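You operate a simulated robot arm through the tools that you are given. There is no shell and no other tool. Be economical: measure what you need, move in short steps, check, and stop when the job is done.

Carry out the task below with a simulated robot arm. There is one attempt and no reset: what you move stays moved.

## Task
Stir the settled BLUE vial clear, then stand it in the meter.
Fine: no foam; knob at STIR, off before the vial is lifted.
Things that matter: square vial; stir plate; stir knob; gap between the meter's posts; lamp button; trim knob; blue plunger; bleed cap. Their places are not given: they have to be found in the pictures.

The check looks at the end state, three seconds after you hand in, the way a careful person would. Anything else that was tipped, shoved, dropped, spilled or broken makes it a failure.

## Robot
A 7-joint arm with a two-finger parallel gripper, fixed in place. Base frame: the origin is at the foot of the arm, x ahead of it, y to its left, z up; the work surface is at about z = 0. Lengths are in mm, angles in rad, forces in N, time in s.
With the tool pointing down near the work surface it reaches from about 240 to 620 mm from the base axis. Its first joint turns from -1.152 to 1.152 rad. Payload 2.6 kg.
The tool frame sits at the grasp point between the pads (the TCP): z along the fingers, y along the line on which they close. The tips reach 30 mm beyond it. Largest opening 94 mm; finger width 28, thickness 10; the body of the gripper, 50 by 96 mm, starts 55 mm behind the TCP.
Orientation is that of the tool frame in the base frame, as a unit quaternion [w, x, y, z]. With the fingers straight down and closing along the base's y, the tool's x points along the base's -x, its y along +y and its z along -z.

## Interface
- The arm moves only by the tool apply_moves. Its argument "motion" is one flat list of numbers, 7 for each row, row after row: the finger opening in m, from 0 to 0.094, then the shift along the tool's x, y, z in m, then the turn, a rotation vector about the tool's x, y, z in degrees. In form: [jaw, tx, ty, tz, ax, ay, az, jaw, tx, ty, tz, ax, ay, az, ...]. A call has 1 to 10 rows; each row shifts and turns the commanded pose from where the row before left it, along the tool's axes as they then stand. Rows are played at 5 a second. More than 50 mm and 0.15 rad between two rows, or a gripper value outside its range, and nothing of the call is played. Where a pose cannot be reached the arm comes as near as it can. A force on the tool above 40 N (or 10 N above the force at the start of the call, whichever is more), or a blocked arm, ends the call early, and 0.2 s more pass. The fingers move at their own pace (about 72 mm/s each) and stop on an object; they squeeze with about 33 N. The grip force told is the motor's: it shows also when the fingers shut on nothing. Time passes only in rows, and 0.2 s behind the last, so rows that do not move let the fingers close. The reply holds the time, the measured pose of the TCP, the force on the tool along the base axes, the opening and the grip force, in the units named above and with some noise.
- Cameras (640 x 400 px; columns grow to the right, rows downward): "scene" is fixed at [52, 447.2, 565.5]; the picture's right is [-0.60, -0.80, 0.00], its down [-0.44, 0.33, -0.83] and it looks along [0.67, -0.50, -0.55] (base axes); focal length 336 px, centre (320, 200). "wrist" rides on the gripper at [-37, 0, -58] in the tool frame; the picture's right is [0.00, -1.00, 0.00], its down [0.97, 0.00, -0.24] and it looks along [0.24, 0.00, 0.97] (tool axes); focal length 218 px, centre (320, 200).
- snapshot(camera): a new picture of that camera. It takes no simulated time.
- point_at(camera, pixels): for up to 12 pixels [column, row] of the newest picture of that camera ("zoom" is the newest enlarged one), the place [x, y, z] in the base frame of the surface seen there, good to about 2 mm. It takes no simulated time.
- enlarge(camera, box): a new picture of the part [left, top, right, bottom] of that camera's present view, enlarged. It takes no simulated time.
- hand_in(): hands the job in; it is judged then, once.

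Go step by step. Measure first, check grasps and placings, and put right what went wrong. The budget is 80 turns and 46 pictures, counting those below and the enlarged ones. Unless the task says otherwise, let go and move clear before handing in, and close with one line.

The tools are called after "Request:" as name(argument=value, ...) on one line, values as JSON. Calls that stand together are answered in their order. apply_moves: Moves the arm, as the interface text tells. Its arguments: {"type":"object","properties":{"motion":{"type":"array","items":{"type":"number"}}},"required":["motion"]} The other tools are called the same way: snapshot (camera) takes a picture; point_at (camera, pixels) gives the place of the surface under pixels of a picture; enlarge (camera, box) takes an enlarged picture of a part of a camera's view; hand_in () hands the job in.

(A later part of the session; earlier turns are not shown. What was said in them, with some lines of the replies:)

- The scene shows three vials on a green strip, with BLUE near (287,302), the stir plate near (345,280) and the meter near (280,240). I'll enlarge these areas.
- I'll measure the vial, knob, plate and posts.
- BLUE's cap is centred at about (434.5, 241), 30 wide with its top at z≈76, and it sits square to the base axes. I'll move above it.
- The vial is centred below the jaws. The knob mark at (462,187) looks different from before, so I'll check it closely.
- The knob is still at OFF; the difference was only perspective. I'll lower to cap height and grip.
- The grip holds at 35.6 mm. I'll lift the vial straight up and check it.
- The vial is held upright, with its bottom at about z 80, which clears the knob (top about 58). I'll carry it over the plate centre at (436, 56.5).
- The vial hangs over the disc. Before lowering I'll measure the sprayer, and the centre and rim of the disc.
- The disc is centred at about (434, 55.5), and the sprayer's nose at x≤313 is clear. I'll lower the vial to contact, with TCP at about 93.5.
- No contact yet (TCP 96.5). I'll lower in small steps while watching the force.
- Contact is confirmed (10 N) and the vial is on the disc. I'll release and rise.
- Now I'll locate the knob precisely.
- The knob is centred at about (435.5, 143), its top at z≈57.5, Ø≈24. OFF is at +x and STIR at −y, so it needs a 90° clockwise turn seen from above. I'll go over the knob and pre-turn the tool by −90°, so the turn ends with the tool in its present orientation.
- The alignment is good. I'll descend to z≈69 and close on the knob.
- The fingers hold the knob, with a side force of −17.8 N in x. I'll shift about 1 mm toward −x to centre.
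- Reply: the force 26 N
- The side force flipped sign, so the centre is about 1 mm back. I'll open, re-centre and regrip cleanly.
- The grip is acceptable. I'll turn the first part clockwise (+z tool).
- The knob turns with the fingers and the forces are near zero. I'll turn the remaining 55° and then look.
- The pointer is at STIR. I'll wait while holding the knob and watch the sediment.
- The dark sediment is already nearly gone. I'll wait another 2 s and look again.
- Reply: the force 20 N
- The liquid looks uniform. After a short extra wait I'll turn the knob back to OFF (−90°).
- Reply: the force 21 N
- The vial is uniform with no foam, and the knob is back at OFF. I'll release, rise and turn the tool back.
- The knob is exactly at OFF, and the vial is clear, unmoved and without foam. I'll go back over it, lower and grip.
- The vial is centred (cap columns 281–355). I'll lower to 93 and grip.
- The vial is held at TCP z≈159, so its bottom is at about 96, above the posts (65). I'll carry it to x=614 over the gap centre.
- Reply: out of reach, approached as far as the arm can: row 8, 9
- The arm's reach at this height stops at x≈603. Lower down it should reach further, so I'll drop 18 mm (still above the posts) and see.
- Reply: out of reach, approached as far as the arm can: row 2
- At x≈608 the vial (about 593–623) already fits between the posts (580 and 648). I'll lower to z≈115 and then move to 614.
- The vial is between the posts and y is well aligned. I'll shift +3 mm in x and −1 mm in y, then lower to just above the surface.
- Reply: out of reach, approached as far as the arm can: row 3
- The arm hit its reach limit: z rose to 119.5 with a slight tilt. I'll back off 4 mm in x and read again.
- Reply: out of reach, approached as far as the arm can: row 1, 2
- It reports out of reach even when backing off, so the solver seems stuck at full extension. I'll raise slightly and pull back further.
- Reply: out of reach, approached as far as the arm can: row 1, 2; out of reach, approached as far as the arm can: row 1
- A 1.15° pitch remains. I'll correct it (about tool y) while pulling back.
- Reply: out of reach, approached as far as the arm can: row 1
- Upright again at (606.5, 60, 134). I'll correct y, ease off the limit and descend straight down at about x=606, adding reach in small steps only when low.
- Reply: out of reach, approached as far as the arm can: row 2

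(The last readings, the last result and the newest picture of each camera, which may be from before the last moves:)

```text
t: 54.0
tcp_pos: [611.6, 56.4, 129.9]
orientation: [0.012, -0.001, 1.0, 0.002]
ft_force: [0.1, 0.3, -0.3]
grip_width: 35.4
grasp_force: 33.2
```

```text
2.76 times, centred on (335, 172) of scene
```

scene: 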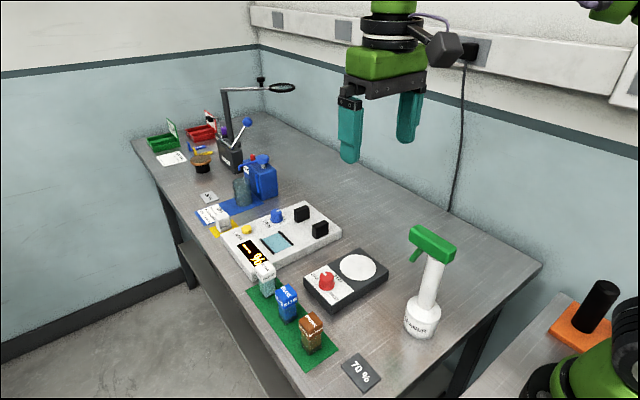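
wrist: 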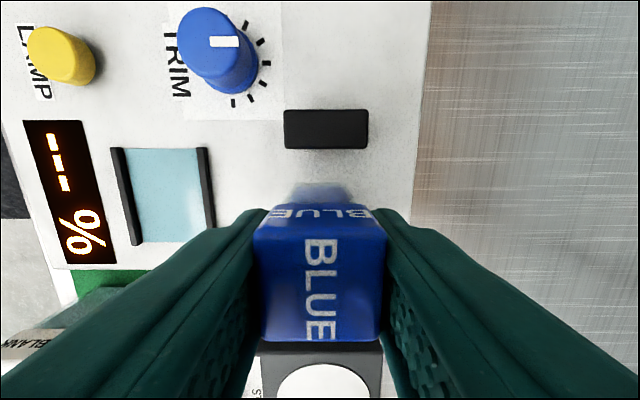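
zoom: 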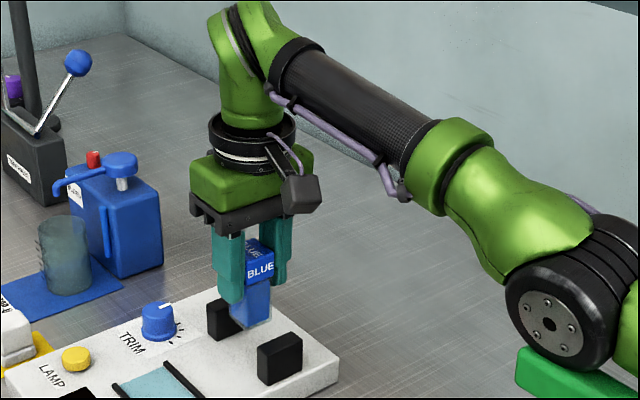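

The arm's elbow is near the sprayer head (zoom 560,380). I'll check the full scene for clearance.

Request:
snapshot(camera="scene")

```text
9 pictures are left
```

scene: 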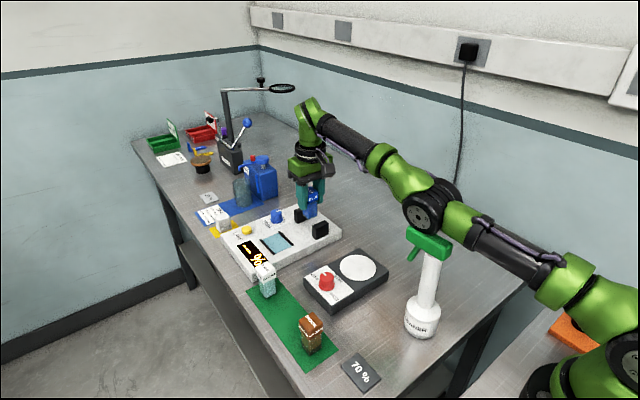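

Request:
point_at(camera="scene", pixels=[[428, 244], [412, 232], [452, 255], [420, 215], [420, 227], [424, 229], [440, 215], [470, 225], [500, 250], [422, 318], [406, 312]])

```text
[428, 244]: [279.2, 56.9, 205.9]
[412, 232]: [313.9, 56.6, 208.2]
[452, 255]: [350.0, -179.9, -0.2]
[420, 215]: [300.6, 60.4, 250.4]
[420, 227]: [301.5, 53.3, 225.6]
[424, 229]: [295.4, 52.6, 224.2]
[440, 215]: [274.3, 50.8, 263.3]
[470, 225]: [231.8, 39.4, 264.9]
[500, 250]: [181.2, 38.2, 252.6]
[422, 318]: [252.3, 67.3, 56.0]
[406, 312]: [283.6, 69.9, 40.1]
```

The arm is nearly straight here, which is the singular reach limit, with its elbow low over the sprayer. A few mm of slack in x raises the elbow a lot, so I'll pull back to x≈601 and level the tool.

Request:
apply_moves(motion=[0.02, 0.004, 0, -0.002, 0, 0.7, 0, 0.02, 0.004, 0, 0, 0, 0.7, 0, 0.02, 0.004, 0, 0, 0, 0, 0, 0.02, 0, 0, 0, 0, 0, 0, 0.02, 0, 0, 0, 0, 0, 0])

Request:
snapshot(camera="scene")

```text
t: 55.2
tcp_pos: [606.4, 57.8, 132.5]
orientation: [-0.003, -0.001, 1.0, 0.002]
ft_force: [0.6, 0.4, -1.3]
grip_width: 35.6
grasp_force: 32.1
out of reach, approached as far as the arm can: row 1, 3
```

```text
8 pictures are left
```

scene: 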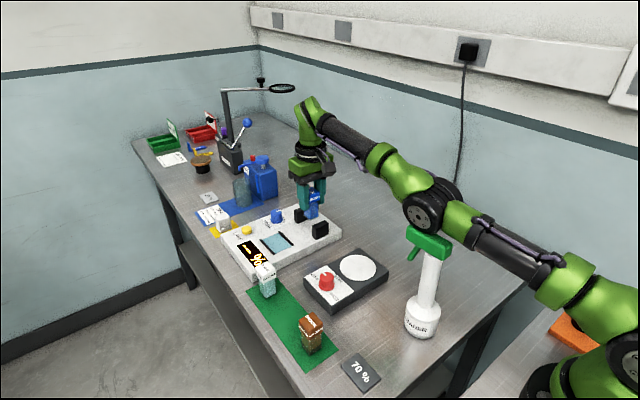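

The elbow is still low, so I'll keep pulling back in x with a slight rise.

Request:
apply_moves(motion=[0.02, 0.008, 0, 0, 0, -0.3, 0, 0.02, 0.008, 0, 0, 0, 0, 0, 0.02, 0.006, 0, 0, 0, 0, 0, 0.02, 0, 0, 0, 0, 0, 0, 0.02, 0, 0, 0, 0, 0, 0])

```text
t: 56.4
tcp_pos: [607.7, 58.7, 132.9]
orientation: [-0.001, 0.0, 1.0, 0.002]
ft_force: [0.3, 0.1, -0.4]
grip_width: 35.6
grasp_force: 33.2
out of reach, approached as far as the arm can: row 1, 2, 3
```

I'll measure the upper and lower arm links to see how the elbow is bent.

Request:
point_at(camera="scene", pixels=[[420, 210], [460, 222], [500, 250], [530, 268], [565, 275], [600, 300], [632, 330], [400, 175], [375, 160], [350, 140], [330, 125], [308, 110]])

Request:
enlarge(camera="scene", box=[390, 170, 490, 270])

```text
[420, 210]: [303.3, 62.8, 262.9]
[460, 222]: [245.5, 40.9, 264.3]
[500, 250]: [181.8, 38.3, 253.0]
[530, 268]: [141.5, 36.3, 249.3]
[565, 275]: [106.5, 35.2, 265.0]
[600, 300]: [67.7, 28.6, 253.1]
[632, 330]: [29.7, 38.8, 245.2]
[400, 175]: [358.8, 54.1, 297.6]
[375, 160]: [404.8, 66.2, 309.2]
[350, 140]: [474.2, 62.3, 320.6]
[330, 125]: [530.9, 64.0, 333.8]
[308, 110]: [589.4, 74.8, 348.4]
```

```text
4.00 times, centred on (440, 220) of scene
```

zoom: 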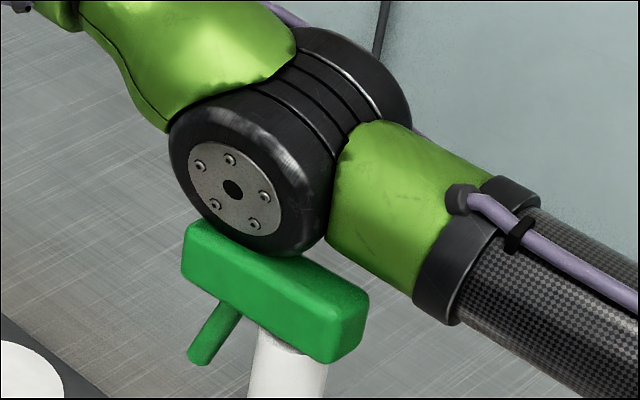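

The elbow has flipped into a bent-down pose: upper arm level at z≈255, forearm rising. That is why the arm can't retract and why it sits just above the sprayer. I'll raise along the reachable arc first, which lifts the elbow away.

Request:
apply_moves(motion=[0.02, 0.001, -0.001, -0.01, 0, 0, 0, 0.02, 0.002, -0.001, -0.01, 0, 0, 0, 0.02, 0.002, 0, -0.01, 0, 0, 0, 0.02, 0.002, 0, -0.01, 0, 0, 0, 0.02, 0, 0, 0, 0, 0, 0])

```text
t: 57.6
tcp_pos: [598.0, 55.7, 148.2]
orientation: [-0.019, 0.0, 1.0, 0.0]
ft_force: [0.2, -0.1, 0.4]
grip_width: 35.4
grasp_force: 33.0
```

Request:
apply_moves(motion=[0.02, 0, 0, 0, 0, 0, 0, 0.02, 0, 0, 0, 0, 0, 0, 0.02, 0, 0, -0.01, 0, 0, 0, 0.02, 0, 0, 0, 0, 0, 0])

Request:
point_at(camera="scene", pixels=[[420, 210], [425, 225], [440, 245]])

```text
t: 58.6
tcp_pos: [595.4, 58.5, 157.6]
orientation: [-0.019, 0.0, 1.0, 0.0]
ft_force: [-1.1, 0.7, -0.1]
grip_width: 35.4
grasp_force: 32.7
out of reach, approached as far as the arm can: row 3
```

```text
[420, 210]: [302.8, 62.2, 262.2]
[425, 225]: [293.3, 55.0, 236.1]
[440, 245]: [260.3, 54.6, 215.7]
```

The tool is tilted −2.2°. I'll over-extend once at this safe height to pass through the straight pose, levelling the tool, then retract and see.

Request:
apply_moves(motion=[0.02, -0.004, 0, 0, 0, -1.1, 0, 0.02, -0.008, 0, 0, 0, -1.1, 0, 0.02, -0.02, 0, 0, 0, 0, 0, 0.02, 0, 0, 0, 0, 0, 0])

Request:
apply_moves(motion=[0.02, 0.015, 0, -0.005, 0, 0, 0, 0.02, 0.02, 0, -0.005, 0, 0, 0, 0.02, 0.02, 0, -0.005, 0, 0, 0, 0.02, 0, 0, 0, 0, 0, 0])

```text
t: 59.6
tcp_pos: [603.8, 61.9, 154.9]
orientation: [0.0, 0.0, 1.0, 0.001]
ft_force: [0.1, -0.2, -1.2]
grip_width: 35.4
grasp_force: 32.6
out of reach, approached as far as the arm can: row 2, 3
```

```text
t: 60.6
tcp_pos: [592.8, 67.6, 182.5]
orientation: [-0.001, 0.0, 1.0, -0.001]
ft_force: [-0.5, -0.1, -0.9]
grip_width: 35.6
grasp_force: 32.8
out of reach, approached as far as the arm can: row 1, 2, 3
```

The arm is still in the elbow-down branch. A single large outward step should overshoot the straight pose to the elbow-up side; the vial is high and clear of everything.

Request:
apply_moves(motion=[0.02, -0.048, -0.005, 0, 0, 0, 0, 0.02, 0.03, 0, 0, 0, 0, 0, 0.02, 0.02, 0, 0, 0, 0, 0, 0.02, 0, 0, 0, 0, 0, 0])

Request:
snapshot(camera="scene")

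```text
t: 61.6
tcp_pos: [548.9, 63.1, 171.9]
orientation: [0.0, 0.001, 1.0, 0.0]
ft_force: [-0.2, 0.5, -0.3]
grip_width: 35.7
grasp_force: 33.1
out of reach, approached as far as the arm can: row 1
```

```text
6 pictures are left
```

scene: 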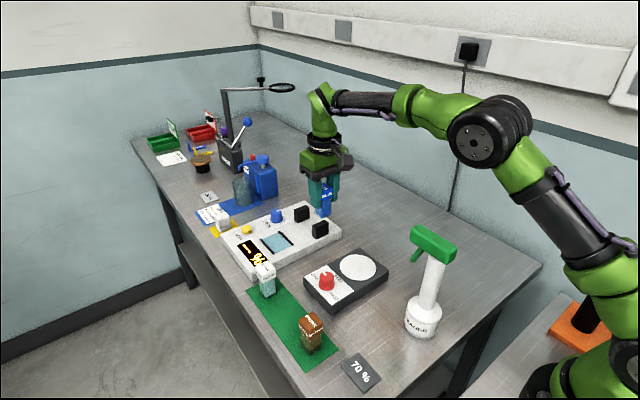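

The elbow is up again, and the sprayer stands where it was (head 410–456, 225–262). I'll lower to z≈140 here and then extend only to x≈600.

Request:
apply_moves(motion=[0.02, 0, -0.004, 0.012, 0, 0, 0, 0.02, 0, -0.003, 0.015, 0, 0, 0, 0.02, -0.015, 0, 0.005, 0, 0, 0, 0.02, -0.02, 0, 0, 0, 0, 0, 0.02, -0.015, 0, 0, 0, 0, 0, 0.02, 0, 0, 0, 0, 0, 0])

```text
t: 63.0
tcp_pos: [599.2, 56.1, 141.2]
orientation: [-0.001, -0.001, 1.0, 0.0]
ft_force: [-0.9, -0.5, -0.5]
grip_width: 35.4
grasp_force: 33.5
```

Reached without a flag, at (599, 56, 141). I'll add 2 mm in x, then go straight down to z≈105.

Request:
apply_moves(motion=[0.02, -0.002, 0, 0.004, 0, 0, 0, 0.02, 0, 0, 0.008, 0, 0, 0, 0.02, 0, 0, 0.008, 0, 0, 0, 0.02, 0, 0, 0.008, 0, 0, 0, 0.02, 0, 0, 0.006, 0, 0, 0, 0.02, 0, 0, 0, 0, 0, 0])

Request:
enlarge(camera="scene", box=[280, 180, 370, 245])

```text
t: 64.4
tcp_pos: [601.0, 55.7, 105.6]
orientation: [0.0, 0.0, 1.0, -0.001]
ft_force: [-0.2, 0.0, -0.7]
grip_width: 35.4
grasp_force: 33.3
```

```text
6.15 times, centred on (325, 212) of scene
```

zoom: 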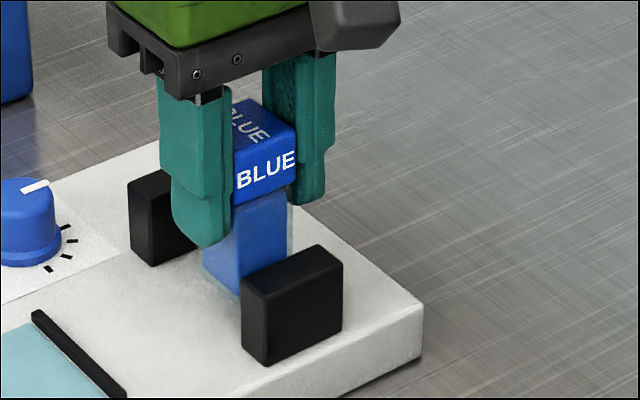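

Good. I'll lower to z≈98 and extend to x≈610 in small steps.

Request:
apply_moves(motion=[0.02, 0, 0, 0.004, 0, 0, 0, 0.02, 0, 0, 0.003, 0, 0, 0, 0.02, -0.003, 0, 0, 0, 0, 0, 0.02, -0.003, 0, 0, 0, 0, 0, 0.02, -0.002, 0, 0, 0, 0, 0, 0.02, 0, 0, 0, 0, 0, 0, 0.02, 0, 0, 0, 0, 0, 0])

```text
t: 66.0
tcp_pos: [609.7, 55.0, 98.8]
orientation: [0.0, 0.0, 1.0, 0.0]
ft_force: [-0.7, -0.2, -0.5]
grip_width: 35.3
grasp_force: 32.9
```

Request:
apply_moves(motion=[0.02, -0.0015, 0, 0.001, 0, 0, 0, 0.02, 0, 0, 0.001, 0, 0, 0, 0.02, 0, 0, 0.001, 0, 0, 0, 0.02, 0, 0, 0, 0, 0, 0])

```text
t: 67.0
tcp_pos: [611.5, 55.5, 98.1]
orientation: [-0.002, 0.0, 1.0, 0.0]
ft_force: [0.1, 0.0, -0.8]
grip_width: 35.6
grasp_force: 33.3
```

Request:
apply_moves(motion=[0.02, 0, 0, 0.001, 0, 0, 0, 0.02, 0, 0, 0, 0, 0, 0])

```text
t: 67.6
tcp_pos: [610.8, 55.8, 95.3]
orientation: [0.001, 0.0, 1.0, 0.0]
ft_force: [-0.1, 0.2, 0.0]
grip_width: 35.4
grasp_force: 33.1
```

Request:
apply_moves(motion=[0.02, 0, 0, 0.0008, 0, 0, 0, 0.02, 0, 0, 0, 0, 0, 0])

Request:
apply_moves(motion=[0.02, 0, 0, 0.0007, 0, 0, 0, 0.02, 0, 0, 0, 0, 0, 0])

```text
t: 68.2
tcp_pos: [612.1, 56.7, 94.4]
orientation: [0.0, 0.0, 1.0, 0.0]
ft_force: [-0.5, -0.5, -0.7]
grip_width: 35.4
grasp_force: 33.0
```

```text
t: 68.8
tcp_pos: [610.8, 56.4, 93.6]
orientation: [0.0, 0.0, 1.0, 0.0]
ft_force: [-0.5, 0.7, 0.1]
grip_width: 35.5
grasp_force: 32.9
```

Request:
apply_moves(motion=[0.02, 0, 0, 0.0007, 0, 0, 0, 0.02, 0, 0, 0, 0, 0, 0])

Request:
enlarge(camera="scene", box=[295, 190, 345, 240])

```text
t: 69.4
tcp_pos: [611.7, 56.1, 93.1]
orientation: [0.0, 0.0, 1.0, 0.0]
ft_force: [0.4, -0.6, -0.4]
grip_width: 35.5
grasp_force: 33.5
```

```text
8.00 times, centred on (320, 215) of scene
```

zoom: 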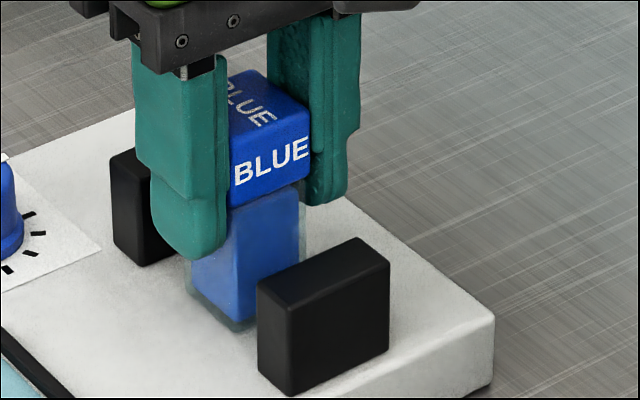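

No contact yet, so I'll continue in sub-mm steps.

Request:
apply_moves(motion=[0.02, 0, 0, 0.0007, 0, 0, 0, 0.02, 0, 0, 0, 0, 0, 0])

Request:
apply_moves(motion=[0.02, 0, 0, 0.0005, 0, 0, 0, 0.02, 0, 0, 0, 0, 0, 0])

```text
t: 70.0
tcp_pos: [611.8, 56.6, 93.6]
orientation: [0.0, 0.001, 1.0, 0.0]
ft_force: [-0.2, 0.7, 2.0]
grip_width: 35.7
grasp_force: 32.6
```

```text
t: 70.6
tcp_pos: [610.4, 55.7, 91.6]
orientation: [0.0, 0.0, 1.0, -0.001]
ft_force: [-1.4, -0.3, 7.1]
grip_width: 35.4
grasp_force: 33.0
```

Contact (7 N). I'll release, then rise to z≈108 and retract in −x while rising, which keeps away from the reach limit. The fingers straddle the cap with clearance on both sides.

Request:
apply_moves(motion=[0.045, 0, 0, -0.0005, 0, 0, 0, 0.058, 0, 0, 0, 0, 0, 0, 0.06, 0, 0, 0, 0, 0, 0, 0.06, 0.003, 0, -0.006, 0, 0, 0, 0.06, 0.006, 0, -0.01, 0, 0, 0, 0.06, 0.01, 0, -0.012, 0, 0, 0, 0.06, 0.01, 0, -0.012, 0, 0, 0, 0.06, 0.01, 0, -0.012, 0, 0, 0, 0.06, 0, 0, 0, 0, 0, 0])

Request:
enlarge(camera="scene", box=[280, 180, 370, 245])

```text
t: 72.6
tcp_pos: [572.1, 56.3, 145.1]
orientation: [-0.001, 0.0, 1.0, 0.0]
ft_force: [-1.0, 0.0, 0.3]
grip_width: 59.9
grasp_force: 0.1
```

```text
6.15 times, centred on (325, 212) of scene
```

zoom: 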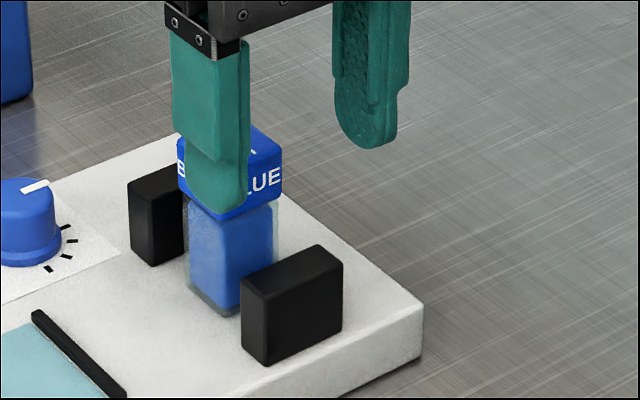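

The vial stands between the posts. I'll move clear, up and back.

Request:
apply_moves(motion=[0.06, 0.01, 0, -0.03, 0, 0, 0, 0.06, 0.02, 0, -0.03, 0, 0, 0, 0.06, 0.03, 0, -0.03, 0, 0, 0, 0.06, 0.03, 0.01, -0.03, 0, 0, 0, 0.06, 0.03, 0.01, -0.03, 0, 0, 0, 0.06, 0.03, 0.01, -0.03, 0, 0, 0, 0.06, 0.03, 0.01, -0.03, 0, 0, 0, 0.06, 0, 0, 0, 0, 0, 0])

Request:
snapshot(camera="scene")

Request:
point_at(camera="scene", pixels=[[428, 245], [452, 255], [412, 232], [410, 258], [422, 318], [430, 280], [406, 312], [314, 204], [313, 200], [326, 273]])

```text
t: 74.4
tcp_pos: [391.0, 96.6, 354.9]
orientation: [-0.002, 0.0, 1.0, 0.0]
ft_force: [-0.3, 0.0, 0.0]
grip_width: 59.9
grasp_force: 0.1
```

```text
2 pictures are left
```

scene: 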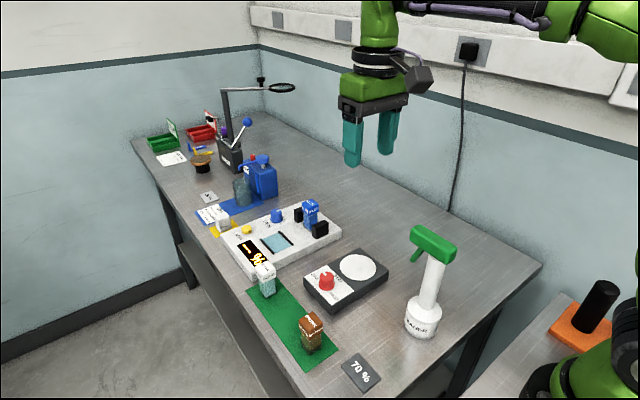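

```text
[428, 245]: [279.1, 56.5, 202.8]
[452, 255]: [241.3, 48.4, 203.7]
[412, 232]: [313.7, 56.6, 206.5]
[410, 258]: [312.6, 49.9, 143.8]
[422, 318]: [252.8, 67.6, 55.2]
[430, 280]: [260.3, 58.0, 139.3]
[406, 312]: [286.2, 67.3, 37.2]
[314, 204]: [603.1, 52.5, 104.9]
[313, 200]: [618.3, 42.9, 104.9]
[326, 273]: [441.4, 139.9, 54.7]
```

Request:
enlarge(camera="scene", box=[270, 185, 360, 245])

Request:
enlarge(camera="scene", box=[290, 210, 460, 350])

```text
6.67 times, centred on (315, 215) of scene
```

zoom: 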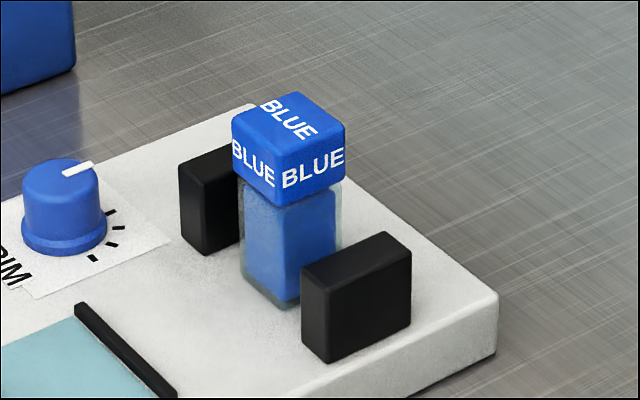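

```text
2.86 times, centred on (375, 280) of scene
```

zoom: 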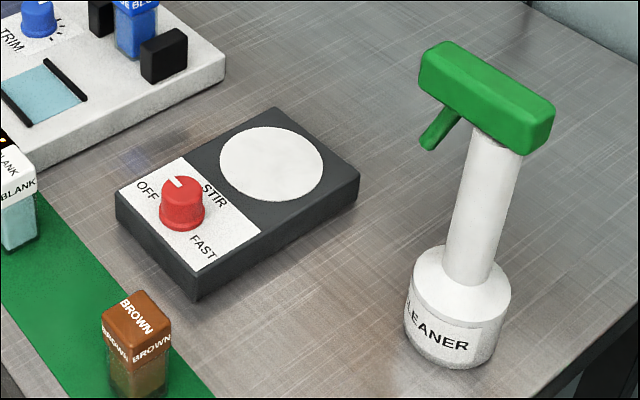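

The vial stands upright, clear and foam-free between the posts. The knob is at OFF, and nothing else looks out of place. I'm handing in.

Request:
hand_in()

```text
The job is handed in.
```

The BLUE vial was stirred clear at STIR with no foam, the knob was back at OFF before lifting, and the vial now stands between the meter's posts; the elbow dipped close to the sprayer, which still stands within about 3 mm of where it was.
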